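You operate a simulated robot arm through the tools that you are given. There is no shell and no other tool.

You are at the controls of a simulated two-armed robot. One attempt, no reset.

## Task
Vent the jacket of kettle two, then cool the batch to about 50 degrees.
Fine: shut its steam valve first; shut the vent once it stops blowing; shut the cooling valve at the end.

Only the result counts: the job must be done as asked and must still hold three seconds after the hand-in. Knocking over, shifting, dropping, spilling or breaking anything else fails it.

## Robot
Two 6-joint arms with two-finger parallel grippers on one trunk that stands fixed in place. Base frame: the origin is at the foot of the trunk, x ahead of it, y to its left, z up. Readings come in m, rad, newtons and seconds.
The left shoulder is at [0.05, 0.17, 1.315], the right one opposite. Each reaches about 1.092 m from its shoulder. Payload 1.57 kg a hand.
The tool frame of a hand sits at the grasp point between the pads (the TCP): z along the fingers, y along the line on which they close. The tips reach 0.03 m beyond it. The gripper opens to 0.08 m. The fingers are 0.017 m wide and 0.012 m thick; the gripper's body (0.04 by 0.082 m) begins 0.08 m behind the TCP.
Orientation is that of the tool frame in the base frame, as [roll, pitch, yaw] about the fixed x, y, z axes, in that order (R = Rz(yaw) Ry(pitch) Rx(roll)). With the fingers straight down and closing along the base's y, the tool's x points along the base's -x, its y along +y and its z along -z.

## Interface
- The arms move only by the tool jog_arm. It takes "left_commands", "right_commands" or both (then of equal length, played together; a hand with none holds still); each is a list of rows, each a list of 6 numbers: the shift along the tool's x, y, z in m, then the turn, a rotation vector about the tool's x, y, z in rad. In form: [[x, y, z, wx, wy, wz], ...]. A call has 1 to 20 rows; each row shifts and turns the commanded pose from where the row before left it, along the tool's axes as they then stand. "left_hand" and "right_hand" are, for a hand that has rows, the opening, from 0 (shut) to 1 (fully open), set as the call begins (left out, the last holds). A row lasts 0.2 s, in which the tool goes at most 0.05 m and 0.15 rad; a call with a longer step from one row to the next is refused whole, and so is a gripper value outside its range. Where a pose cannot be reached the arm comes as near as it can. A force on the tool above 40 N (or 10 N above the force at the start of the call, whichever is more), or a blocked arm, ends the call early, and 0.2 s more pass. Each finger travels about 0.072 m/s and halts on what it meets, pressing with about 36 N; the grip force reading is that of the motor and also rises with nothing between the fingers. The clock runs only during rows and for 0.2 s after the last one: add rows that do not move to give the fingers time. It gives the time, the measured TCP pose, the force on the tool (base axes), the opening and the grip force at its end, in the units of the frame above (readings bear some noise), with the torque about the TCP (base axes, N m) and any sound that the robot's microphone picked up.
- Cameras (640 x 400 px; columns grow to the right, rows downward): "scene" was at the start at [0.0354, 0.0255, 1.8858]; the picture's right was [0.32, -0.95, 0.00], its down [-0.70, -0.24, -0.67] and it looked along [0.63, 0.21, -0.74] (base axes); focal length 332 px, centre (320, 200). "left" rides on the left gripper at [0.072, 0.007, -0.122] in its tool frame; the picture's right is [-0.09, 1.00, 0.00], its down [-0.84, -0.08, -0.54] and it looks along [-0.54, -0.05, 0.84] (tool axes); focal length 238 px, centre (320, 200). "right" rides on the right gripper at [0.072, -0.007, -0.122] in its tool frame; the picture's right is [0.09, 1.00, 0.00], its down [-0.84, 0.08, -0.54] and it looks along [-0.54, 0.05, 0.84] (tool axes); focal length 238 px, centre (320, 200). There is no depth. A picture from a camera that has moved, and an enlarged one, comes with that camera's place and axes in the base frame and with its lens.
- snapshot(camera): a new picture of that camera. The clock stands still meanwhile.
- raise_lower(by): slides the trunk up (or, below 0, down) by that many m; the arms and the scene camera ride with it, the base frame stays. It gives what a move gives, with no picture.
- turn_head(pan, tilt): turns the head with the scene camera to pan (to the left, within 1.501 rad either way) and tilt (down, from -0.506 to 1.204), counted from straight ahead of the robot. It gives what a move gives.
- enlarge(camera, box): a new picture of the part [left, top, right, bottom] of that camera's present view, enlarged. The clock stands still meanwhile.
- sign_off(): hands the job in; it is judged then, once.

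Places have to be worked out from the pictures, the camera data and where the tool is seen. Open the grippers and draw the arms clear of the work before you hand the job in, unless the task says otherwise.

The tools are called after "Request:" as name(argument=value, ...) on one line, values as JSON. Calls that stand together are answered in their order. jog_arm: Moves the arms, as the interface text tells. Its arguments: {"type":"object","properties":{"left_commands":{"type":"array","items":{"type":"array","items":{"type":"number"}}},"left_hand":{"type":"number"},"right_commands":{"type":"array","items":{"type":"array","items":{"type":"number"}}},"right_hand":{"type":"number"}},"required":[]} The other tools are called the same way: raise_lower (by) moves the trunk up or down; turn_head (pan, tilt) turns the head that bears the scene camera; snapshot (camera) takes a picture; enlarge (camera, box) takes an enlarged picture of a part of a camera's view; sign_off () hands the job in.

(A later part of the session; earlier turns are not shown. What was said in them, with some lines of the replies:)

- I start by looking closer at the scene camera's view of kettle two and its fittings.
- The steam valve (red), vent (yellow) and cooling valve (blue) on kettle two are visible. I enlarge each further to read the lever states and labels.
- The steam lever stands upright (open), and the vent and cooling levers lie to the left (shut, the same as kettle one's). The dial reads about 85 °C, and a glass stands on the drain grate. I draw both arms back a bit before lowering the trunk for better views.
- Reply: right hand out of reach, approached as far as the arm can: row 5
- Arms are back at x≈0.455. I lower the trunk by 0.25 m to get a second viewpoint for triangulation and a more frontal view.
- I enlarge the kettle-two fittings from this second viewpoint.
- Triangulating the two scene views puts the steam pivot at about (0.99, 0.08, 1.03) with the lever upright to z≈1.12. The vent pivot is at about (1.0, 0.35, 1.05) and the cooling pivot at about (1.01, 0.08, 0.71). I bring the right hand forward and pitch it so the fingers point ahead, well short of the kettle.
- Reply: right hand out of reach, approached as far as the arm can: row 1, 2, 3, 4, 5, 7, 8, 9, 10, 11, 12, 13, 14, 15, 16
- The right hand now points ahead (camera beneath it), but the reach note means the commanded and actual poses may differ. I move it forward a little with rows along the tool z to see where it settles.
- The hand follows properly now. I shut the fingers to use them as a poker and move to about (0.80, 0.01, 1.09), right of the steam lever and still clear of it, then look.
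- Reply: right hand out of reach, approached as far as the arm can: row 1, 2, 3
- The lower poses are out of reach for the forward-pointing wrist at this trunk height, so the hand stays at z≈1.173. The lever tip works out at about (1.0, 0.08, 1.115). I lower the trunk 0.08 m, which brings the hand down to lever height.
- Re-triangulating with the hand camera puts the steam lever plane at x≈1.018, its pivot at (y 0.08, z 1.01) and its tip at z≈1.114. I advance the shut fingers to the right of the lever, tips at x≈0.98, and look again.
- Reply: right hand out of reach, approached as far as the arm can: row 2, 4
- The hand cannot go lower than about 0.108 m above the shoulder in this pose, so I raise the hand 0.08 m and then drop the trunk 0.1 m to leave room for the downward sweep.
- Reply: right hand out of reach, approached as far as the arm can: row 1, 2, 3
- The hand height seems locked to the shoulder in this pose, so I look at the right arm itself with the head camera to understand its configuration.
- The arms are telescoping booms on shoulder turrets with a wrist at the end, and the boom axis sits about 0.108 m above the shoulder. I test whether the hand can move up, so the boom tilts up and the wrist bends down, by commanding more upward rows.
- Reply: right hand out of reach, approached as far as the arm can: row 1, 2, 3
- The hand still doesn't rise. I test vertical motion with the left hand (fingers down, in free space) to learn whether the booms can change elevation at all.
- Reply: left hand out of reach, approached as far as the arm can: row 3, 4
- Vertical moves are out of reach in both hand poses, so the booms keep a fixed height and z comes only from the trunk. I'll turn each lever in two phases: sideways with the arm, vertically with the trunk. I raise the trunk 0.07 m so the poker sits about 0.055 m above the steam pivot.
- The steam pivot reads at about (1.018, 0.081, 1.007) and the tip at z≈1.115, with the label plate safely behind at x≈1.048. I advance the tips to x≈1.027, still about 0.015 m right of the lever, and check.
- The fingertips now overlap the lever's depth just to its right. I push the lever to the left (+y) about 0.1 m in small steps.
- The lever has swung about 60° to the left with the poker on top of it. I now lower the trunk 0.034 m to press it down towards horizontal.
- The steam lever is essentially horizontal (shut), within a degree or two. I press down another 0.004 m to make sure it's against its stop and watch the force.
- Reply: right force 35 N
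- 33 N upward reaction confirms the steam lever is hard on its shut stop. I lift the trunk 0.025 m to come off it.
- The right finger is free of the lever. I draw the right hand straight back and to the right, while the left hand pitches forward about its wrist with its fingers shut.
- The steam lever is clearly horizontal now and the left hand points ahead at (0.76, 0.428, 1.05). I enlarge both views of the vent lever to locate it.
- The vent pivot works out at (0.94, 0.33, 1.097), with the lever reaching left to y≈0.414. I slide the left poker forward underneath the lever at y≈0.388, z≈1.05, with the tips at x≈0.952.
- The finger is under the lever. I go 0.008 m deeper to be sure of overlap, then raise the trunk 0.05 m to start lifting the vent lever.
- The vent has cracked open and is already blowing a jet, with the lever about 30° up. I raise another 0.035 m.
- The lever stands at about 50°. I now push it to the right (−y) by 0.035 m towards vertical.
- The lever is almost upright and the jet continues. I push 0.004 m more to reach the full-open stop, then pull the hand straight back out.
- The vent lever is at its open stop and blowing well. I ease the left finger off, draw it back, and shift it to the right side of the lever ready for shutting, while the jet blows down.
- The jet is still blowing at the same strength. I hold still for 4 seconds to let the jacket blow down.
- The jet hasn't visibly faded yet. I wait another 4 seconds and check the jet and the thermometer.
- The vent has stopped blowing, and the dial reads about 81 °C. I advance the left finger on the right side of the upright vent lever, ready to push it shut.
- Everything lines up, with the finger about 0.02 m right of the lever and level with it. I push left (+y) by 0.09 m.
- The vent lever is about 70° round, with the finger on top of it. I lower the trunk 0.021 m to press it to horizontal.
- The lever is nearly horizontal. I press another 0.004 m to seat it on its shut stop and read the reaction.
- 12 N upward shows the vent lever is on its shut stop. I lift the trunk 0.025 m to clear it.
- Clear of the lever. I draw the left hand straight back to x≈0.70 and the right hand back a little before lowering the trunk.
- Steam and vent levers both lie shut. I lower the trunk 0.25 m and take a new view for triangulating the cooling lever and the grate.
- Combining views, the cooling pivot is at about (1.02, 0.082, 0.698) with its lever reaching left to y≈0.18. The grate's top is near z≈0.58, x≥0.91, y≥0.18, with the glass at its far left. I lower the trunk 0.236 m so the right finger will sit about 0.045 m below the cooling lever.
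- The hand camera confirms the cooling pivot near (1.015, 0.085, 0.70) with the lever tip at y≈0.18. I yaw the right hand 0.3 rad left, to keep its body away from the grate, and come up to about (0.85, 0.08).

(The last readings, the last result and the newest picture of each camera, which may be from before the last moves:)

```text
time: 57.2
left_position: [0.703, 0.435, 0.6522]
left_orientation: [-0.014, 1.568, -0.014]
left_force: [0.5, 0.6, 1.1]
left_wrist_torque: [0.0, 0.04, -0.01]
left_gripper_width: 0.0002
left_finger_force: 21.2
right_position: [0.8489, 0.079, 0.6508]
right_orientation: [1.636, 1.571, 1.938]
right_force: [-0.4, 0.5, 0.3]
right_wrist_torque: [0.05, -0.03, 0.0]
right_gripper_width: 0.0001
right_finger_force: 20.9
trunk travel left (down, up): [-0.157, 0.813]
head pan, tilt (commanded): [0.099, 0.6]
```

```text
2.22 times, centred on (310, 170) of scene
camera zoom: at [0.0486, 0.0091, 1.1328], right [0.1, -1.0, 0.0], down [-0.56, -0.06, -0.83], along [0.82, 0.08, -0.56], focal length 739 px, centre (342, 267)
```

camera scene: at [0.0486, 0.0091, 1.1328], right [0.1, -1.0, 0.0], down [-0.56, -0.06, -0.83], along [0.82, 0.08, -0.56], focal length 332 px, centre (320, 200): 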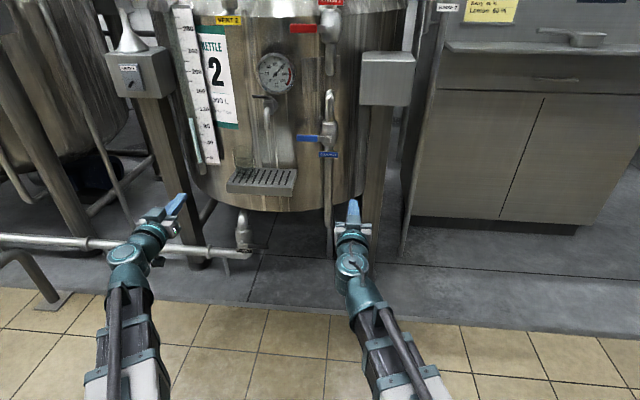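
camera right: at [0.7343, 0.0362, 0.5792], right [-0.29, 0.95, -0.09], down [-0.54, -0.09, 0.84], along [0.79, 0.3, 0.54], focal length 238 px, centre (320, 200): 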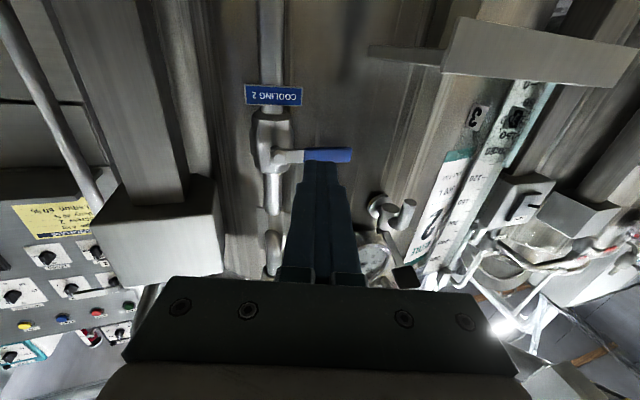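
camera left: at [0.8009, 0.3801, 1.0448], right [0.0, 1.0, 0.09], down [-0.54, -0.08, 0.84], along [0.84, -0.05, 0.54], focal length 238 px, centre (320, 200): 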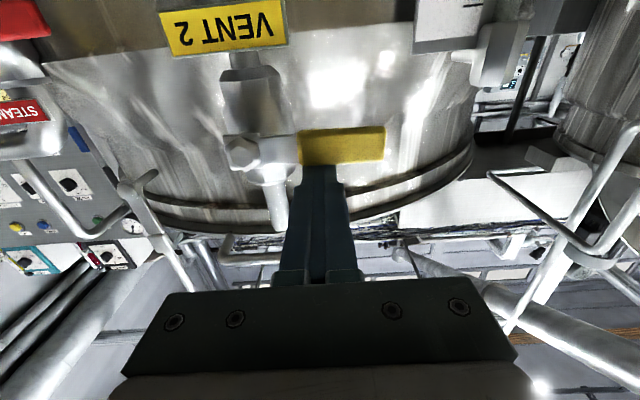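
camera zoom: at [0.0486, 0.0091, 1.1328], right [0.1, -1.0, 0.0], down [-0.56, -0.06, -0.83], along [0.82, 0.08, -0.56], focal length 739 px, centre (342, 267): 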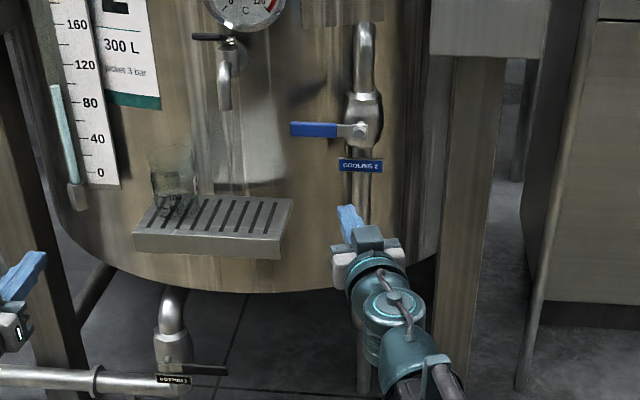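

The lever plane is x≈1.015, z≈0.70, tip y≈0.18. I advance so the fingertip ends under the lever at about (1.027, 0.14, 0.651).

Request:
jog_arm(right_commands=[[0, 0.001, 0.032, 0, 0, 0], [0, 0.001, 0.032, 0, 0, 0], [0, 0.001, 0.032, 0, 0, 0], [0, 0.001, 0.032, 0, 0, 0], [0, 0.001, 0.03, 0, 0, 0], [0, 0, 0, 0, 0, 0]])

Request:
snapshot(camera="right")

Request:
enlarge(camera="scene", box=[220, 80, 400, 260])

```text
time: 58.6
left_position: [0.7017, 0.4344, 0.6521]
left_orientation: [0.005, 1.569, 0.005]
left_force: [-0.3, 0.7, -0.3]
left_wrist_torque: [0.02, 0.03, 0.02]
left_gripper_width: 0.0
left_finger_force: 21.1
right_position: [0.9998, 0.1321, 0.6519]
right_orientation: [-2.973, 1.569, -2.673]
right_force: [0.5, 0.5, 0.1]
right_wrist_torque: [0.0, -0.02, 0.02]
right_gripper_width: 0.0001
right_finger_force: 21.5
trunk travel left (down, up): [-0.157, 0.813]
head pan, tilt (commanded): [0.099, 0.6]
```

```text
taken
camera right: at [0.8856, 0.0886, 0.579], right [-0.29, 0.95, -0.09], down [-0.54, -0.09, 0.84], along [0.79, 0.3, 0.54], focal length 238 px, centre (320, 200)
```

right: 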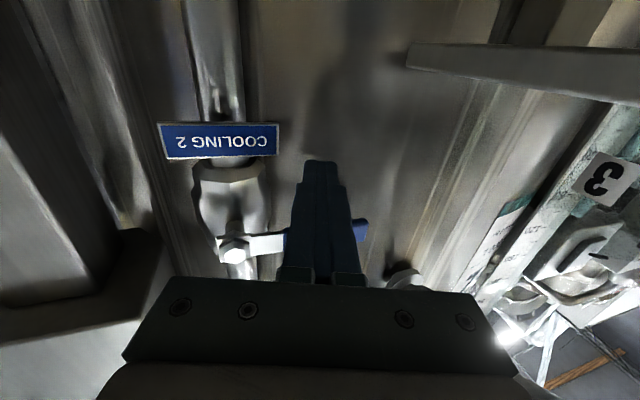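

```text
2.22 times, centred on (310, 170) of scene
camera zoom: at [0.0486, 0.0091, 1.1328], right [0.1, -1.0, 0.0], down [-0.56, -0.06, -0.83], along [0.82, 0.08, -0.56], focal length 739 px, centre (342, 267)
```

zoom: 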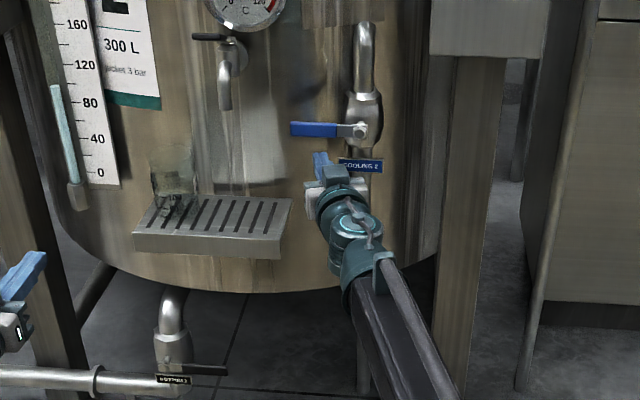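

The finger is under the cooling lever, clear of the label and grate. I raise the trunk 0.05 m to begin lifting the lever.

Request:
raise_lower(by=0.05)

Request:
snapshot(camera="right")

Request:
enlarge(camera="scene", box=[220, 60, 400, 240])

```text
time: 59.5
left_position: [0.7033, 0.435, 0.7021]
left_orientation: [-0.048, 1.569, -0.049]
left_force: [0.2, 0.5, 0.3]
left_wrist_torque: [0.0, 0.02, 0.0]
left_gripper_width: 0.0
left_finger_force: 21.2
right_position: [0.999, 0.1324, 0.7015]
right_orientation: [-2.669, 1.568, -2.368]
right_force: [-0.2, 1.9, -0.7]
right_wrist_torque: [-0.01, 0.01, 0.04]
right_gripper_width: 0.0001
right_finger_force: 21.4
trunk travel left (down, up): [-0.207, 0.763]
head pan, tilt (commanded): [0.099, 0.6]
```

```text
taken
camera right: at [0.8856, 0.0886, 0.6292], right [-0.29, 0.95, -0.09], down [-0.54, -0.09, 0.84], along [0.79, 0.3, 0.54], focal length 238 px, centre (320, 200)
```

right: 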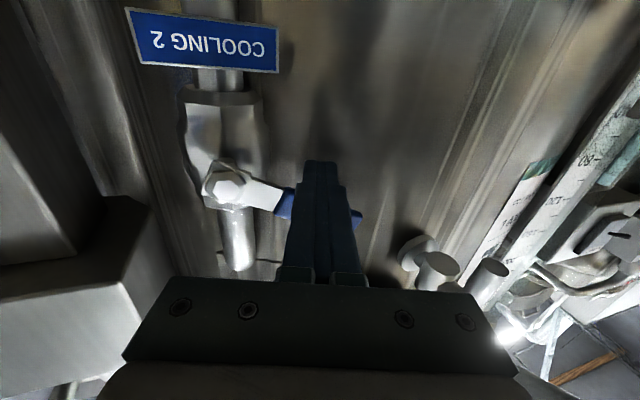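

```text
2.22 times, centred on (310, 150) of scene
camera zoom: at [0.0487, 0.0092, 1.1829], right [0.1, -0.99, 0.0], down [-0.56, -0.06, -0.82], along [0.82, 0.08, -0.57], focal length 739 px, centre (342, 311)
```

zoom: 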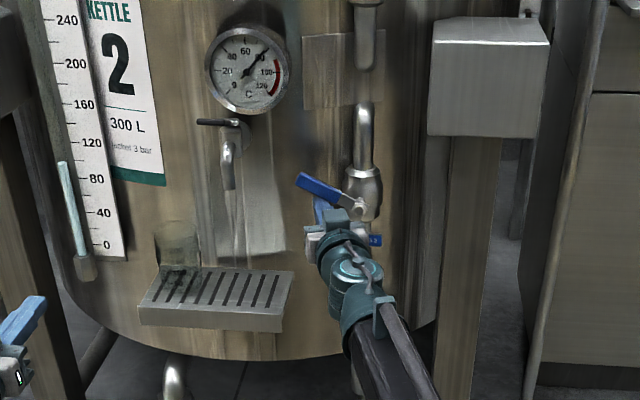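

The lever is about 28° up, and the sample spout is well clear of the hand. I raise another 0.038 m.

Request:
raise_lower(by=0.038)

Request:
snapshot(camera="right")

Request:
enlarge(camera="scene", box=[220, 60, 400, 240])

```text
time: 60.3
left_position: [0.7034, 0.4352, 0.7401]
left_orientation: [-0.007, 1.569, -0.006]
left_force: [-0.1, 0.7, -0.7]
left_wrist_torque: [0.0, -0.01, 0.04]
left_gripper_width: 0.0001
left_finger_force: 21.2
right_position: [1.0, 0.1309, 0.7386]
right_orientation: [-2.767, 1.568, -2.467]
right_force: [0.7, 1.3, 0.8]
right_wrist_torque: [-0.03, 0.02, -0.01]
right_gripper_width: 0.0001
right_finger_force: 20.9
trunk travel left (down, up): [-0.245, 0.725]
head pan, tilt (commanded): [0.099, 0.6]
```

```text
taken
camera right: at [0.8857, 0.0884, 0.6671], right [-0.29, 0.95, -0.09], down [-0.54, -0.09, 0.84], along [0.79, 0.3, 0.54], focal length 238 px, centre (320, 200)
```

right: 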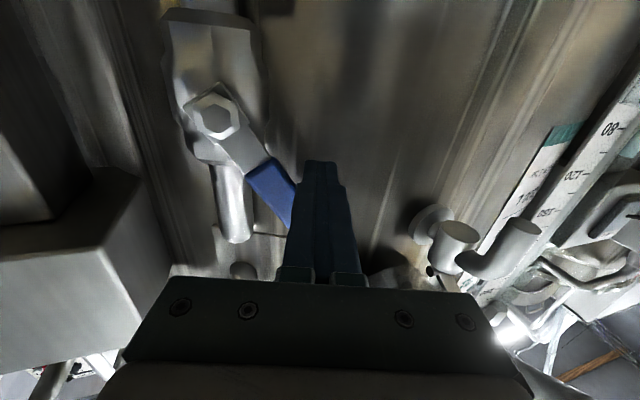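

```text
2.22 times, centred on (310, 150) of scene
camera zoom: at [0.0488, 0.0091, 1.2209], right [0.1, -1.0, 0.0], down [-0.56, -0.06, -0.82], along [0.82, 0.08, -0.57], focal length 739 px, centre (342, 311)
```

zoom: 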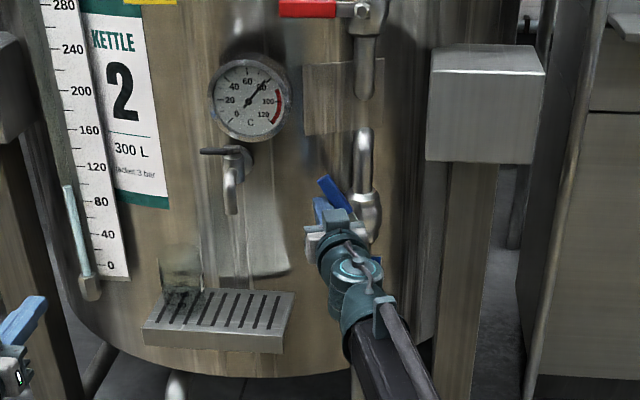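

The lever is at about 50°. I push it right (−y) by 0.034 m towards upright, which should open the cooling fully.

Request:
jog_arm(right_commands=[[0, -0.0065, -0.002, 0, 0, 0], [0, -0.0065, -0.002, 0, 0, 0], [0, -0.0065, -0.002, 0, 0, 0], [0, -0.0065, -0.002, 0, 0, 0], [0, -0.0065, -0.002, 0, 0, 0]])

Request:
snapshot(camera="right")

Request:
enlarge(camera="scene", box=[220, 60, 400, 240])

```text
time: 61.5
left_position: [0.7019, 0.4353, 0.7406]
left_orientation: [-0.265, 1.568, -0.263]
left_force: [-0.5, -0.1, 0.5]
left_wrist_torque: [-0.02, -0.03, -0.01]
left_gripper_width: 0.0001
left_finger_force: 21.4
right_position: [1.0, 0.0988, 0.7401]
right_orientation: [-2.869, 1.568, -2.565]
right_force: [-2.0, 10.8, 10.1]
right_wrist_torque: [-0.07, -0.07, 0.1]
right_gripper_width: 0.0003
right_finger_force: 21.3
trunk travel left (down, up): [-0.245, 0.725]
head pan, tilt (commanded): [0.099, 0.6]
```

```text
taken
camera right: at [0.8848, 0.0551, 0.6678], right [-0.3, 0.95, -0.09], down [-0.54, -0.09, 0.84], along [0.79, 0.3, 0.54], focal length 238 px, centre (320, 200)
```

right: 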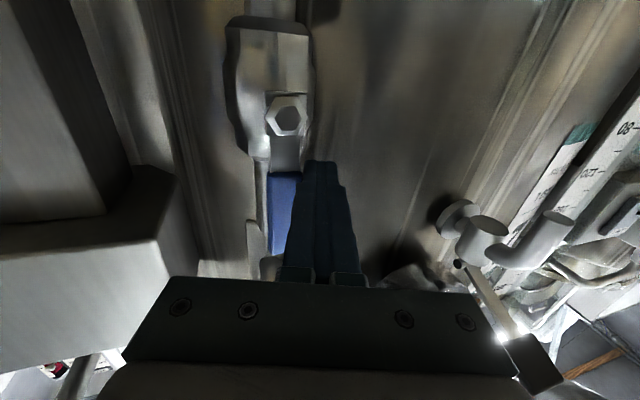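

```text
2.22 times, centred on (310, 150) of scene
camera zoom: at [0.0475, 0.0098, 1.2209], right [0.1, -0.99, 0.0], down [-0.56, -0.06, -0.83], along [0.82, 0.08, -0.56], focal length 739 px, centre (342, 311)
```

zoom: 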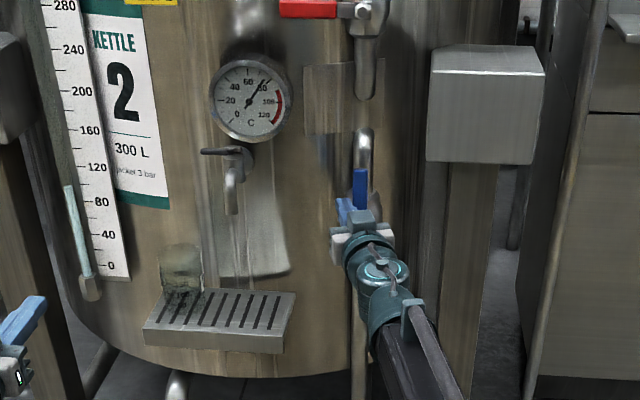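

The cooling lever is upright against its open stop. I ease the finger off, withdraw, and move round to the right side of the lever ready to shut it, then read the dial.

Request:
jog_arm(right_commands=[[0, 0.008, 0, 0, 0, 0], [0, 0, -0.04, 0, 0, 0], [0, 0, -0.04, 0, 0, 0], [0, -0.025, -0.0077, 0, 0, 0], [0, -0.025, -0.0077, 0, 0, 0], [0, -0.025, -0.0077, 0, 0, 0], [0, 0, 0, 0, 0, 0]])

Request:
enlarge(camera="scene", box=[260, 70, 320, 110])

Request:
snapshot(camera="right")

```text
time: 63.1
left_position: [0.7017, 0.4344, 0.7409]
left_orientation: [0.008, 1.568, 0.008]
left_force: [-0.2, 0.5, -0.1]
left_wrist_torque: [0.01, -0.01, 0.01]
left_gripper_width: 0.0
left_finger_force: 21.6
right_position: [0.9232, 0.0054, 0.74]
right_orientation: [0.543, 1.571, 0.843]
right_force: [0.0, 0.0, -0.2]
right_wrist_torque: [0.0, 0.01, -0.02]
right_gripper_width: 0.0002
right_finger_force: 21.2
trunk travel left (down, up): [-0.245, 0.725]
head pan, tilt (commanded): [0.099, 0.6]
```

```text
10.00 times, centred on (290, 90) of scene
camera zoom: at [0.0486, 0.0092, 1.2208], right [0.1, -1.0, 0.0], down [-0.56, -0.06, -0.83], along [0.82, 0.08, -0.56], focal length 3324 px, centre (620, 1300)
```

zoom: 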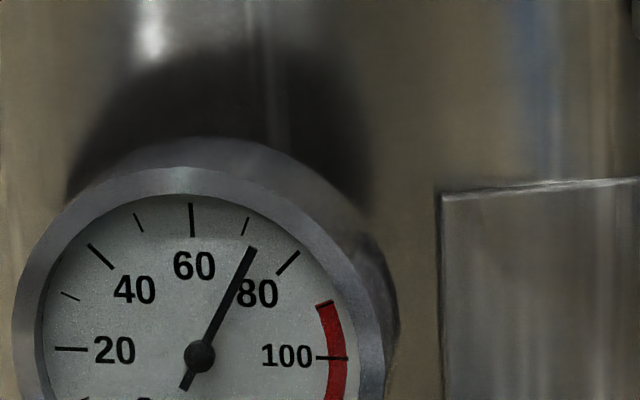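

```text
taken
camera right: at [0.8086, -0.0389, 0.6671], right [-0.29, 0.95, -0.09], down [-0.54, -0.09, 0.84], along [0.79, 0.3, 0.54], focal length 238 px, centre (320, 200)
```

right: 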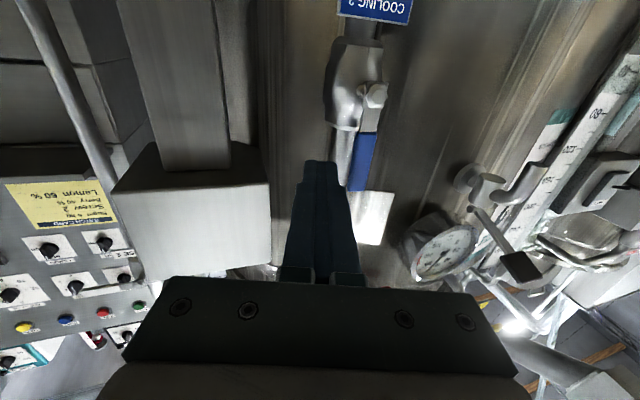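

The dial already reads about 72–73 °C, so cooling is quick. I advance the finger into place on the right side of the lever now and re-read the dial at once.

Request:
jog_arm(right_commands=[[0, 0, 0.042, 0, 0, 0], [0, 0, 0.038, 0, 0, 0]])

Request:
enlarge(camera="scene", box=[260, 80, 320, 120])

Request:
snapshot(camera="right")

```text
time: 63.7
left_position: [0.7024, 0.4341, 0.7404]
left_orientation: [0.061, 1.569, 0.06]
left_force: [0.2, 0.1, -0.1]
left_wrist_torque: [0.01, 0.02, -0.03]
left_gripper_width: 0.0
left_finger_force: 21.1
right_position: [0.9979, 0.0287, 0.7396]
right_orientation: [3.069, 1.57, -2.918]
right_force: [0.5, -0.4, -0.1]
right_wrist_torque: [-0.02, 0.01, 0.0]
right_gripper_width: 0.0
right_finger_force: 21.5
trunk travel left (down, up): [-0.245, 0.725]
head pan, tilt (commanded): [0.099, 0.6]
```

```text
10.00 times, centred on (290, 100) of scene
camera zoom: at [0.0485, 0.0091, 1.2208], right [0.1, -1.0, 0.0], down [-0.56, -0.06, -0.83], along [0.82, 0.08, -0.56], focal length 3324 px, centre (620, 1200)
```

zoom: 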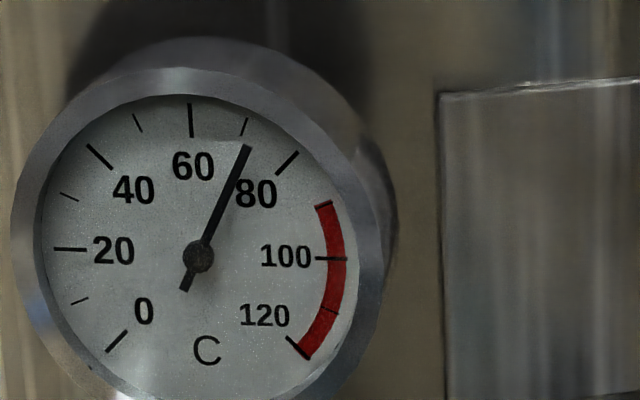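

```text
taken
camera right: at [0.8842, -0.0153, 0.6671], right [-0.29, 0.95, -0.09], down [-0.54, -0.09, 0.84], along [0.79, 0.3, 0.54], focal length 238 px, centre (320, 200)
```

right: 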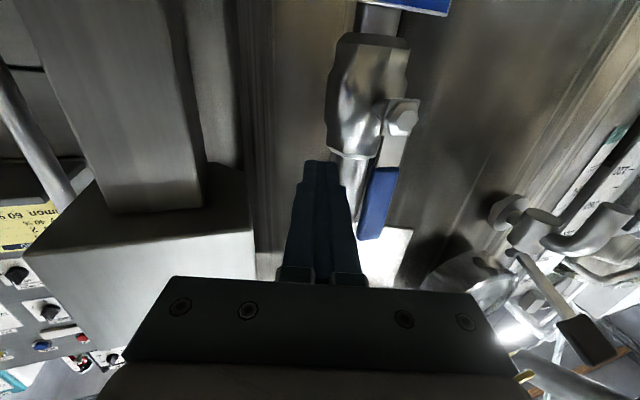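

The finger is in place right of the lever, and the dial reads about 71–72 °C. I wait 2 seconds and re-read to gauge the cooling rate.

Request:
jog_arm(right_commands=[[0, 0, 0, 0, 0, 0], [0, 0, 0, 0, 0, 0], [0, 0, 0, 0, 0, 0], [0, 0, 0, 0, 0, 0], [0, 0, 0, 0, 0, 0], [0, 0, 0, 0, 0, 0], [0, 0, 0, 0, 0, 0], [0, 0, 0, 0, 0, 0], [0, 0, 0, 0, 0, 0]])

Request:
enlarge(camera="scene", box=[260, 80, 320, 120])

```text
time: 65.7
left_position: [0.7027, 0.4346, 0.7407]
left_orientation: [0.019, 1.57, 0.018]
left_force: [-0.4, 0.0, -0.7]
left_wrist_torque: [0.0, 0.0, 0.0]
left_gripper_width: 0.0001
left_finger_force: 21.2
right_position: [0.9982, 0.0285, 0.7396]
right_orientation: [-3.034, 1.57, -2.733]
right_force: [0.3, 0.5, 0.2]
right_wrist_torque: [-0.01, -0.04, 0.01]
right_gripper_width: 0.0
right_finger_force: 21.1
trunk travel left (down, up): [-0.245, 0.725]
head pan, tilt (commanded): [0.099, 0.6]
```

```text
10.00 times, centred on (290, 100) of scene
camera zoom: at [0.0487, 0.0091, 1.2208], right [0.1, -1.0, 0.0], down [-0.56, -0.06, -0.83], along [0.82, 0.08, -0.56], focal length 3324 px, centre (620, 1200)
```

zoom: 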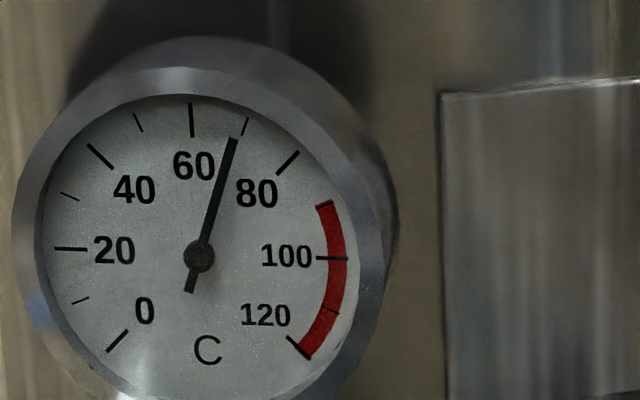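

Now about 68 °C, falling roughly 1.7 °C/s. I wait 4 more seconds and re-read.

Request:
jog_arm(right_commands=[[0, 0, 0, 0, 0, 0], [0, 0, 0, 0, 0, 0], [0, 0, 0, 0, 0, 0], [0, 0, 0, 0, 0, 0], [0, 0, 0, 0, 0, 0], [0, 0, 0, 0, 0, 0], [0, 0, 0, 0, 0, 0], [0, 0, 0, 0, 0, 0], [0, 0, 0, 0, 0, 0], [0, 0, 0, 0, 0, 0], [0, 0, 0, 0, 0, 0], [0, 0, 0, 0, 0, 0], [0, 0, 0, 0, 0, 0], [0, 0, 0, 0, 0, 0], [0, 0, 0, 0, 0, 0], [0, 0, 0, 0, 0, 0], [0, 0, 0, 0, 0, 0], [0, 0, 0, 0, 0, 0], [0, 0, 0, 0, 0, 0]])

Request:
enlarge(camera="scene", box=[260, 80, 320, 120])

```text
time: 69.7
left_position: [0.7029, 0.4339, 0.7405]
left_orientation: [0.012, 1.568, 0.011]
left_force: [0.5, 0.2, -0.1]
left_wrist_torque: [-0.01, 0.0, 0.02]
left_gripper_width: 0.0
left_finger_force: 21.6
right_position: [0.9985, 0.0291, 0.7396]
right_orientation: [-3.034, 1.57, -2.736]
right_force: [0.4, -0.3, 0.4]
right_wrist_torque: [0.01, -0.04, -0.03]
right_gripper_width: 0.0
right_finger_force: 21.6
trunk travel left (down, up): [-0.245, 0.725]
head pan, tilt (commanded): [0.099, 0.6]
```

```text
10.00 times, centred on (290, 100) of scene
camera zoom: at [0.0487, 0.0091, 1.2208], right [0.1, -1.0, 0.0], down [-0.56, -0.06, -0.83], along [0.82, 0.08, -0.56], focal length 3324 px, centre (620, 1200)
```

zoom: 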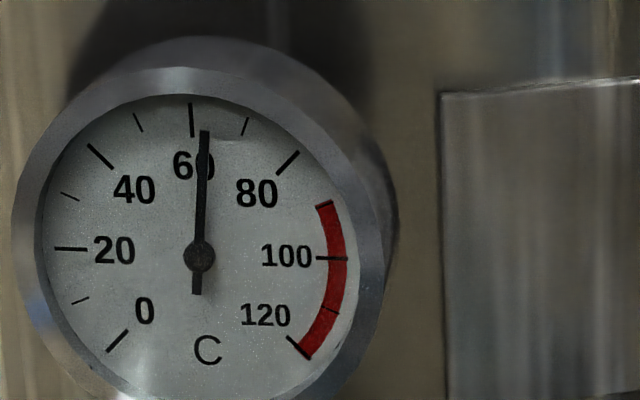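

About 62.4 °C, falling about 1.5 °C/s. I wait 4 more seconds.

Request:
jog_arm(right_commands=[[0, 0, 0, 0, 0, 0], [0, 0, 0, 0, 0, 0], [0, 0, 0, 0, 0, 0], [0, 0, 0, 0, 0, 0], [0, 0, 0, 0, 0, 0], [0, 0, 0, 0, 0, 0], [0, 0, 0, 0, 0, 0], [0, 0, 0, 0, 0, 0], [0, 0, 0, 0, 0, 0], [0, 0, 0, 0, 0, 0], [0, 0, 0, 0, 0, 0], [0, 0, 0, 0, 0, 0], [0, 0, 0, 0, 0, 0], [0, 0, 0, 0, 0, 0], [0, 0, 0, 0, 0, 0], [0, 0, 0, 0, 0, 0], [0, 0, 0, 0, 0, 0], [0, 0, 0, 0, 0, 0], [0, 0, 0, 0, 0, 0]])

Request:
enlarge(camera="scene", box=[260, 80, 320, 120])

```text
time: 73.7
left_position: [0.7029, 0.4337, 0.7399]
left_orientation: [0.013, 1.568, 0.012]
left_force: [0.1, 0.2, 0.3]
left_wrist_torque: [0.01, 0.0, 0.01]
left_gripper_width: 0.0
left_finger_force: 21.0
right_position: [0.9981, 0.0296, 0.7397]
right_orientation: [-3.036, 1.57, -2.734]
right_force: [0.7, 0.0, -0.4]
right_wrist_torque: [-0.02, -0.03, 0.0]
right_gripper_width: 0.0
right_finger_force: 21.6
trunk travel left (down, up): [-0.245, 0.725]
head pan, tilt (commanded): [0.099, 0.6]
```

```text
10.00 times, centred on (290, 100) of scene
camera zoom: at [0.0487, 0.0091, 1.2208], right [0.1, -1.0, 0.0], down [-0.56, -0.06, -0.83], along [0.82, 0.08, -0.56], focal length 3324 px, centre (620, 1200)
```

zoom: 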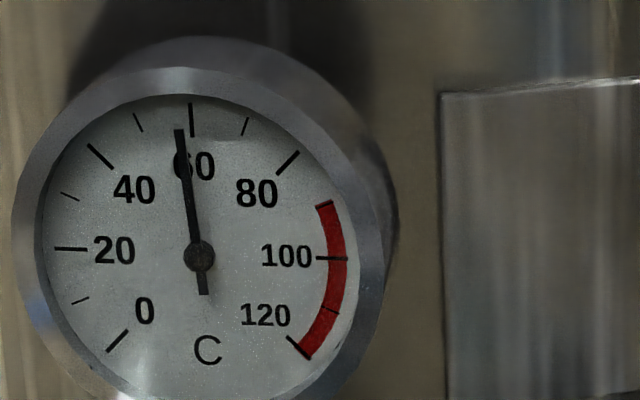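

About 57.6 °C, falling about 1.2 °C/s. I wait 3.6 seconds more.

Request:
jog_arm(right_commands=[[0, 0, 0, 0, 0, 0], [0, 0, 0, 0, 0, 0], [0, 0, 0, 0, 0, 0], [0, 0, 0, 0, 0, 0], [0, 0, 0, 0, 0, 0], [0, 0, 0, 0, 0, 0], [0, 0, 0, 0, 0, 0], [0, 0, 0, 0, 0, 0], [0, 0, 0, 0, 0, 0], [0, 0, 0, 0, 0, 0], [0, 0, 0, 0, 0, 0], [0, 0, 0, 0, 0, 0], [0, 0, 0, 0, 0, 0], [0, 0, 0, 0, 0, 0], [0, 0, 0, 0, 0, 0], [0, 0, 0, 0, 0, 0], [0, 0, 0, 0, 0, 0]])

Request:
enlarge(camera="scene", box=[260, 80, 320, 120])

```text
time: 77.3
left_position: [0.7021, 0.4339, 0.7396]
left_orientation: [0.014, 1.57, 0.012]
left_force: [-0.4, 0.1, 0.1]
left_wrist_torque: [0.0, 0.02, 0.0]
left_gripper_width: 0.0001
left_finger_force: 21.5
right_position: [0.9977, 0.029, 0.7401]
right_orientation: [-3.035, 1.569, -2.735]
right_force: [0.6, -0.5, 0.2]
right_wrist_torque: [-0.01, 0.03, 0.0]
right_gripper_width: 0.0
right_finger_force: 21.6
trunk travel left (down, up): [-0.245, 0.725]
head pan, tilt (commanded): [0.099, 0.6]
```

```text
10.00 times, centred on (290, 100) of scene
camera zoom: at [0.0487, 0.0091, 1.2208], right [0.1, -1.0, 0.0], down [-0.56, -0.06, -0.83], along [0.82, 0.08, -0.56], focal length 3324 px, centre (620, 1200)
```

zoom: 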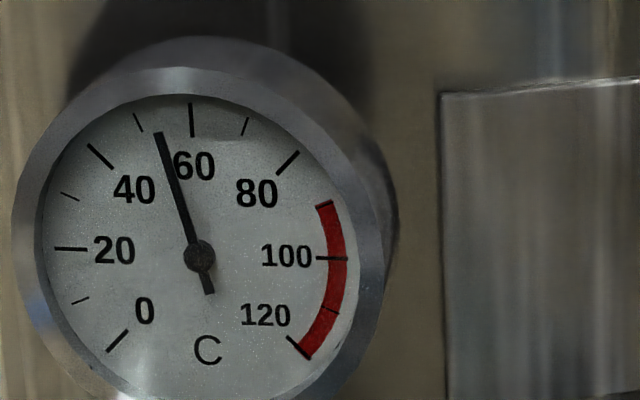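

About 53 °C, falling about 1.2 °C/s. Shutting takes about 2.5 s, so I hold 1.2 s more and then push the cooling lever left in the same call.

Request:
jog_arm(right_commands=[[0, 0, 0, 0, 0, 0], [0, 0, 0, 0, 0, 0], [0, 0, 0, 0, 0, 0], [0, 0, 0, 0, 0, 0], [0, 0, 0, 0, 0, 0], [0, 0, 0, 0, 0, 0], [0, 0.0105, 0.00325, 0, 0, 0], [0, 0.0105, 0.00325, 0, 0, 0], [0, 0.0105, 0.00325, 0, 0, 0], [0, 0.0105, 0.00325, 0, 0, 0], [0, 0.0105, 0.00325, 0, 0, 0], [0, 0.0105, 0.00325, 0, 0, 0], [0, 0.0105, 0.00325, 0, 0, 0], [0, 0.0105, 0.00325, 0, 0, 0], [0, 0.0105, 0.00325, 0, 0, 0]])

Request:
snapshot(camera="right")

Request:
enlarge(camera="scene", box=[220, 60, 400, 240])

Request:
enlarge(camera="scene", box=[260, 80, 320, 120])

```text
time: 80.5
left_position: [0.7013, 0.4343, 0.7413]
left_orientation: [0.057, 1.57, 0.057]
left_force: [0.1, -0.2, -0.9]
left_wrist_torque: [0.0, 0.0, 0.0]
left_gripper_width: 0.0002
left_finger_force: 21.4
right_position: [0.9962, 0.1265, 0.7393]
right_orientation: [-0.691, 1.57, -0.391]
right_force: [-0.7, -1.3, 0.0]
right_wrist_torque: [-0.02, 0.01, -0.05]
right_gripper_width: 0.0
right_finger_force: 21.2
trunk travel left (down, up): [-0.245, 0.725]
head pan, tilt (commanded): [0.099, 0.6]
```

```text
taken
camera right: at [0.8829, 0.0834, 0.6671], right [-0.3, 0.95, -0.09], down [-0.54, -0.09, 0.84], along [0.79, 0.3, 0.54], focal length 238 px, centre (320, 200)
```

right: 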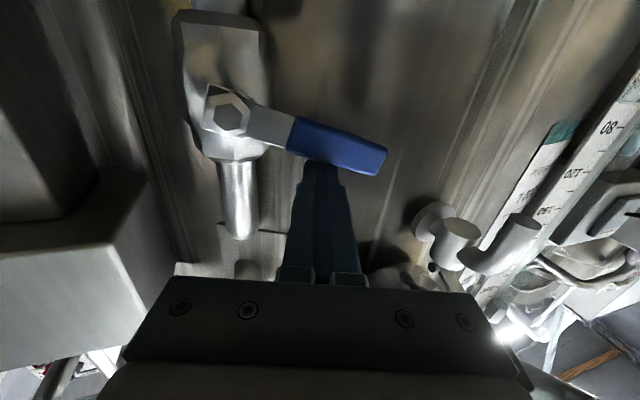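

```text
2.22 times, centred on (310, 150) of scene
camera zoom: at [0.0486, 0.0091, 1.2208], right [0.1, -0.99, 0.0], down [-0.56, -0.06, -0.83], along [0.82, 0.08, -0.56], focal length 739 px, centre (342, 311)
```

zoom: 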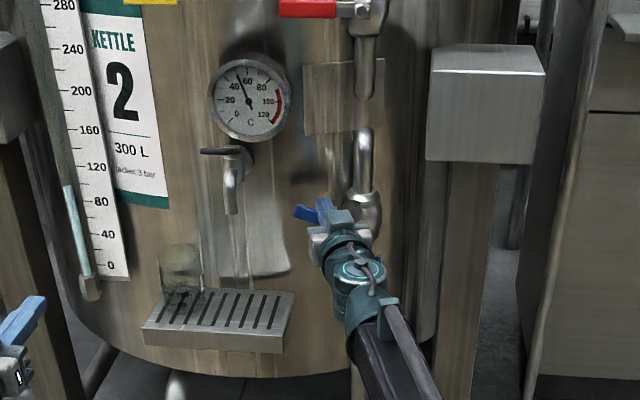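

```text
10.00 times, centred on (290, 100) of scene
camera zoom: at [0.0486, 0.0091, 1.2208], right [0.1, -0.99, 0.0], down [-0.56, -0.06, -0.83], along [0.82, 0.08, -0.56], focal length 3324 px, centre (620, 1200)
```

zoom: 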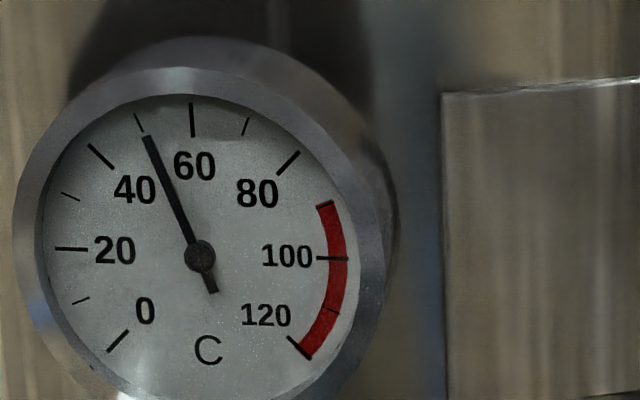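

The needle shows about 50.7 °C and the lever is about 75° round with the finger on top. I lower the trunk 0.02 m to press it fully shut.

Request:
raise_lower(by=-0.02)

Request:
enlarge(camera="right", box=[180, 60, 440, 220])

```text
time: 81.2
left_position: [0.7033, 0.4333, 0.7197]
left_orientation: [0.027, 1.57, 0.026]
left_force: [-0.2, 0.4, -0.7]
left_wrist_torque: [-0.02, -0.02, -0.02]
left_gripper_width: 0.0
left_finger_force: 21.1
right_position: [0.9972, 0.1253, 0.7199]
right_orientation: [0.867, 1.569, 1.165]
right_force: [-0.2, 0.9, -0.6]
right_wrist_torque: [0.0, 0.01, 0.02]
right_gripper_width: 0.0003
right_finger_force: 21.1
trunk travel left (down, up): [-0.225, 0.745]
head pan, tilt (commanded): [0.099, 0.6]
```

```text
2.46 times, centred on (310, 140) of right
camera zoom: at [0.883, 0.0819, 0.6469], right [-0.29, 0.95, -0.09], down [-0.54, -0.09, 0.84], along [0.79, 0.3, 0.54], focal length 587 px, centre (345, 348)
```

zoom: 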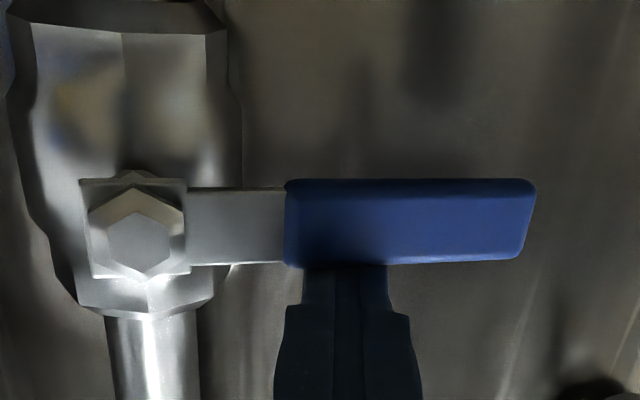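

I press 0.003 m further to seat the cooling lever on its shut stop, checking the reaction force.

Request:
raise_lower(by=-0.003)

Request:
enlarge(camera="right", box=[180, 60, 440, 220])

Request:
enlarge(camera="scene", box=[260, 70, 320, 110])

```text
time: 81.7
left_position: [0.7009, 0.4338, 0.7198]
left_orientation: [0.083, 1.568, 0.083]
left_force: [-0.5, -0.1, -0.3]
left_wrist_torque: [0.01, -0.01, 0.0]
left_gripper_width: 0.0
left_finger_force: 21.1
right_position: [0.9977, 0.1258, 0.719]
right_orientation: [-0.375, 1.57, -0.076]
right_force: [10.4, 1.0, 27.2]
right_wrist_torque: [0.04, -0.41, -0.05]
right_gripper_width: 0.0
right_finger_force: 21.2
trunk travel left (down, up): [-0.222, 0.748]
head pan, tilt (commanded): [0.099, 0.6]
```

```text
2.46 times, centred on (310, 140) of right
camera zoom: at [0.8828, 0.0818, 0.6463], right [-0.29, 0.95, -0.09], down [-0.54, -0.09, 0.84], along [0.79, 0.3, 0.54], focal length 587 px, centre (345, 348)
```

zoom: 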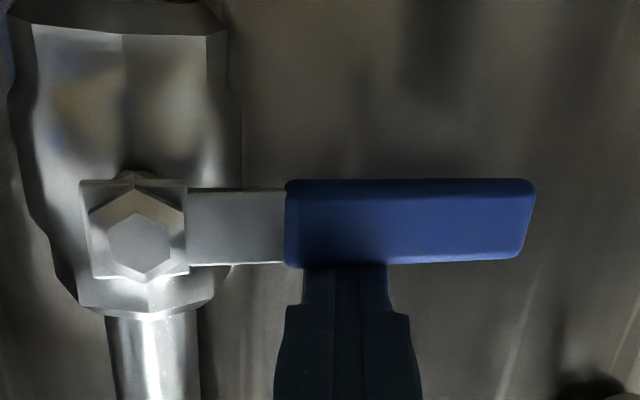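

```text
10.00 times, centred on (290, 90) of scene
camera zoom: at [0.0466, 0.0088, 1.1983], right [0.1, -1.0, 0.0], down [-0.56, -0.06, -0.83], along [0.82, 0.08, -0.56], focal length 3324 px, centre (620, 1300)
```

zoom: 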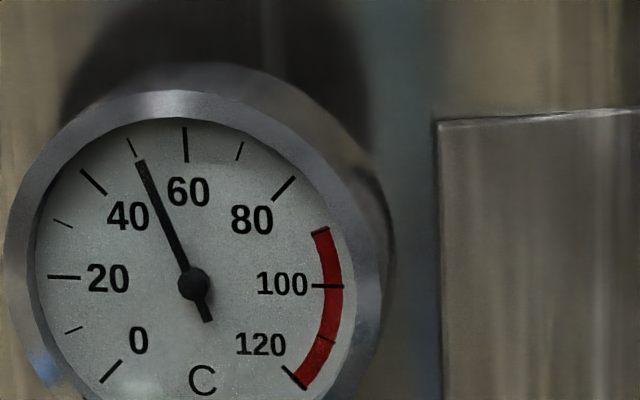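

27 N reaction confirms the cooling lever is hard shut, with the dial at about 50 °C. I lift the trunk 0.025 m off the lever.

Request:
raise_lower(by=0.025)

```text
time: 82.4
left_position: [0.7022, 0.4347, 0.7414]
left_orientation: [-0.003, 1.569, -0.002]
left_force: [0.9, -1.1, 0.0]
left_wrist_torque: [-0.03, 0.03, -0.02]
left_gripper_width: 0.0001
left_finger_force: 21.0
right_position: [0.9964, 0.1256, 0.7413]
right_orientation: [0.503, 1.57, 0.802]
right_force: [-0.7, 0.5, 0.6]
right_wrist_torque: [0.0, -0.02, 0.0]
right_gripper_width: 0.0
right_finger_force: 21.6
trunk travel left (down, up): [-0.247, 0.723]
head pan, tilt (commanded): [0.099, 0.6]
```

The right hand is free. I withdraw it straight back along its fingers, well clear of the kettle.

Request:
jog_arm(right_commands=[[0, 0, -0.03, 0, 0, 0], [0, 0, -0.045, 0, 0, 0], [0, 0, -0.045, 0, 0, 0], [0, 0, -0.045, 0, 0, 0], [0, 0, -0.045, 0, 0, 0], [0, 0, -0.045, 0, 0, 0], [0, 0, -0.03, 0, 0, 0]])

Request:
snapshot(camera="scene")

Request:
enlarge(camera="scene", box=[260, 80, 320, 120])

```text
time: 84.0
left_position: [0.7031, 0.4342, 0.7422]
left_orientation: [0.009, 1.568, 0.007]
left_force: [0.9, -0.1, -0.2]
left_wrist_torque: [0.01, 0.0, -0.03]
left_gripper_width: 0.0
left_finger_force: 21.2
right_position: [0.7252, 0.0412, 0.7414]
right_orientation: [-2.656, 1.57, -2.355]
right_force: [0.2, -0.8, 0.0]
right_wrist_torque: [-0.02, -0.04, 0.02]
right_gripper_width: 0.0
right_finger_force: 20.9
trunk travel left (down, up): [-0.247, 0.723]
head pan, tilt (commanded): [0.099, 0.6]
```

```text
taken
camera scene: at [0.0488, 0.0092, 1.2228], right [0.1, -0.99, 0.0], down [-0.56, -0.06, -0.82], along [0.82, 0.08, -0.57], focal length 332 px, centre (320, 200)
```

scene: 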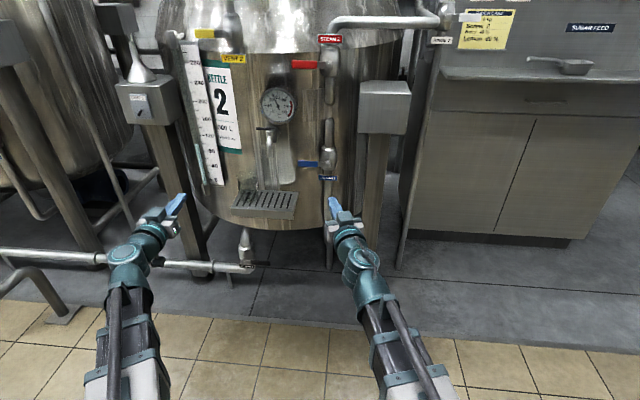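

```text
10.00 times, centred on (290, 100) of scene
camera zoom: at [0.0488, 0.0092, 1.2228], right [0.1, -0.99, 0.0], down [-0.56, -0.06, -0.82], along [0.82, 0.08, -0.57], focal length 3324 px, centre (620, 1200)
```

zoom: 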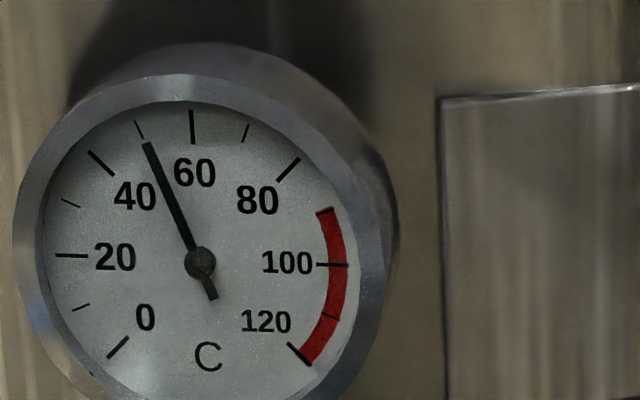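

The dial holds at about 50.5 °C with all three levers lying left (shut). I open both grippers in free space and let a couple of seconds pass to confirm the state holds.

Request:
jog_arm(left_commands=[[0, 0, 0, 0, 0, 0], [0, 0, 0, 0, 0, 0], [0, 0, 0, 0, 0, 0], [0, 0, 0, 0, 0, 0], [0, 0, 0, 0, 0, 0], [0, 0, 0, 0, 0, 0], [0, 0, 0, 0, 0, 0], [0, 0, 0, 0, 0, 0], [0, 0, 0, 0, 0, 0], [0, 0, 0, 0, 0, 0]], right_commands=[[0, 0, 0, 0, 0, 0], [0, 0, 0, 0, 0, 0], [0, 0, 0, 0, 0, 0], [0, 0, 0, 0, 0, 0], [0, 0, 0, 0, 0, 0], [0, 0, 0, 0, 0, 0], [0, 0, 0, 0, 0, 0], [0, 0, 0, 0, 0, 0], [0, 0, 0, 0, 0, 0], [0, 0, 0, 0, 0, 0]], left_hand=1, right_hand=1)

Request:
turn_head(pan=0.15, tilt=0.35)

Request:
snapshot(camera="scene")

Request:
enlarge(camera="scene", box=[200, 60, 400, 260])

```text
time: 86.2
left_position: [0.7018, 0.4342, 0.7429]
left_orientation: [0.01, 1.57, 0.009]
left_force: [-0.5, -0.1, 0.2]
left_wrist_torque: [-0.01, 0.0, -0.02]
left_gripper_width: 0.0803
left_finger_force: 0.1
right_position: [0.7255, 0.0411, 0.7422]
right_orientation: [-2.888, 1.57, -2.588]
right_force: [0.8, -0.4, -0.5]
right_wrist_torque: [0.02, 0.02, -0.04]
right_gripper_width: 0.0801
right_finger_force: 0.0
trunk travel left (down, up): [-0.247, 0.723]
head pan, tilt (commanded): [0.099, 0.6]
```

```text
time: 87.0
left_position: [0.7023, 0.4338, 0.7413]
left_orientation: [0.016, 1.57, 0.014]
left_force: [0.0, 0.3, 0.1]
left_wrist_torque: [0.01, 0.02, 0.01]
left_gripper_width: 0.0801
left_finger_force: 0.2
right_position: [0.7261, 0.0419, 0.7411]
right_orientation: [-2.863, 1.57, -2.564]
right_force: [0.7, -0.6, 0.8]
right_wrist_torque: [0.0, 0.02, 0.0]
right_gripper_width: 0.0799
right_finger_force: 0.0
trunk travel left (down, up): [-0.247, 0.723]
head pan, tilt (commanded): [0.15, 0.351]
```

```text
taken
camera scene: at [0.0527, 0.0143, 1.2455], right [0.15, -0.99, 0.0], down [-0.34, -0.05, -0.94], along [0.93, 0.14, -0.34], focal length 332 px, centre (320, 200)
```

scene: 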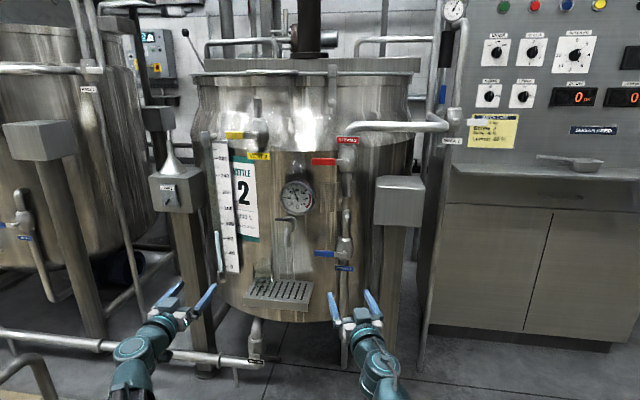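

```text
2.00 times, centred on (300, 160) of scene
camera zoom: at [0.0527, 0.0143, 1.2455], right [0.15, -0.99, 0.0], down [-0.34, -0.05, -0.94], along [0.93, 0.14, -0.34], focal length 665 px, centre (360, 280)
```

zoom: 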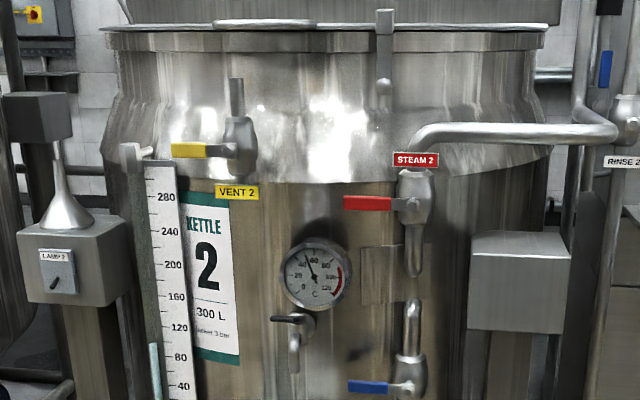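

All three levers look horizontal (shut), with no jet at the vent. I check the dial, the vent lever and the glass close up before handing in.

Request:
enlarge(camera="scene", box=[270, 175, 330, 215])

Request:
enlarge(camera="scene", box=[210, 90, 290, 170])

Request:
enlarge(camera="scene", box=[230, 210, 370, 320])

```text
10.00 times, centred on (300, 195) of scene
camera zoom: at [0.0527, 0.0143, 1.2455], right [0.15, -0.99, 0.0], down [-0.34, -0.05, -0.94], along [0.93, 0.14, -0.34], focal length 3324 px, centre (520, 250)
```

zoom: 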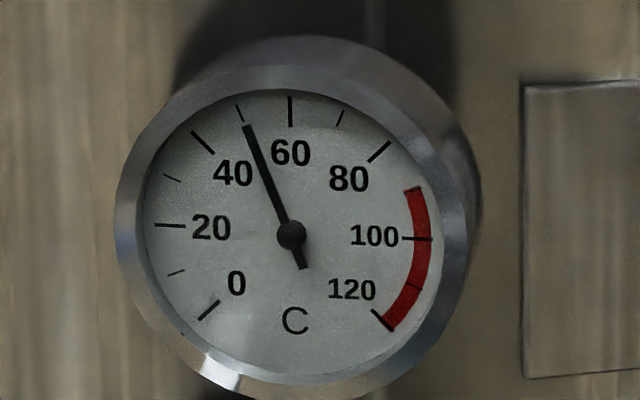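

```text
5.00 times, centred on (250, 130) of scene
camera zoom: at [0.0527, 0.0143, 1.2455], right [0.15, -0.99, 0.0], down [-0.34, -0.05, -0.94], along [0.93, 0.14, -0.34], focal length 1662 px, centre (670, 550)
```

zoom: 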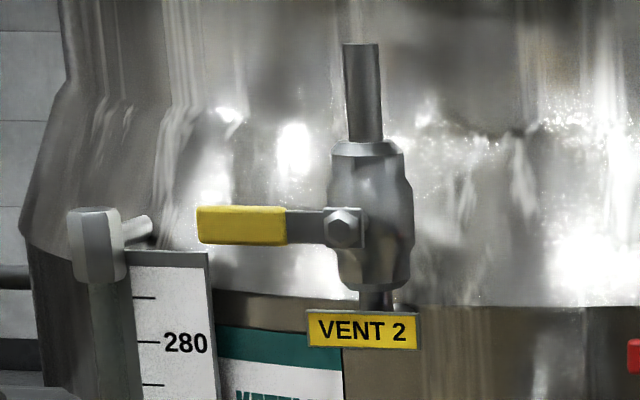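

```text
3.64 times, centred on (300, 265) of scene
camera zoom: at [0.0527, 0.0143, 1.2455], right [0.15, -0.99, 0.0], down [-0.34, -0.05, -0.94], along [0.93, 0.14, -0.34], focal length 1209 px, centre (393, -36)
```

zoom: 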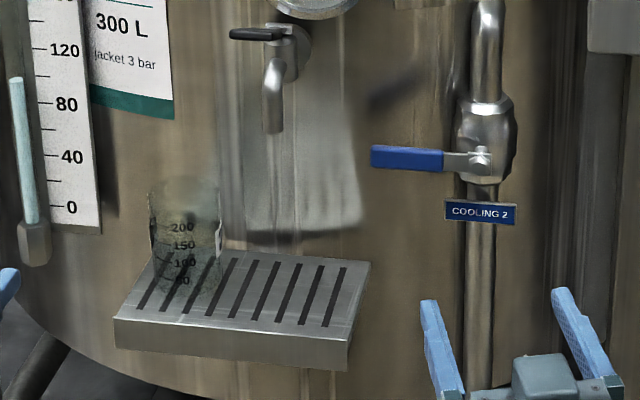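

The dial holds at about 50–51 °C. Steam, vent and cooling levers are all shut, the glass is untouched, and both hands are open and clear, so I hand in the job.

Request:
sign_off()

```text
The job is handed in.
```

I vented the jacket of kettle two and cooled the batch to about 50 °C. The dial read 50–51 °C and held there for the few seconds I watched after the cooling valve was shut.

- **Steam:** I shut the steam valve first and pressed the lever onto its stop.
- **Vent:** I opened the vent until the jet stopped, about 10 to 14 seconds after opening, then shut it.
- **Cooling:** I opened the cooling valve at about 80 °C and shut it as the batch reached about 50 °C.

All three levers are in the shut position. The glass on the grate and the funnel on the lamp box were not disturbed. Both hands are open and drawn back from the kettle.
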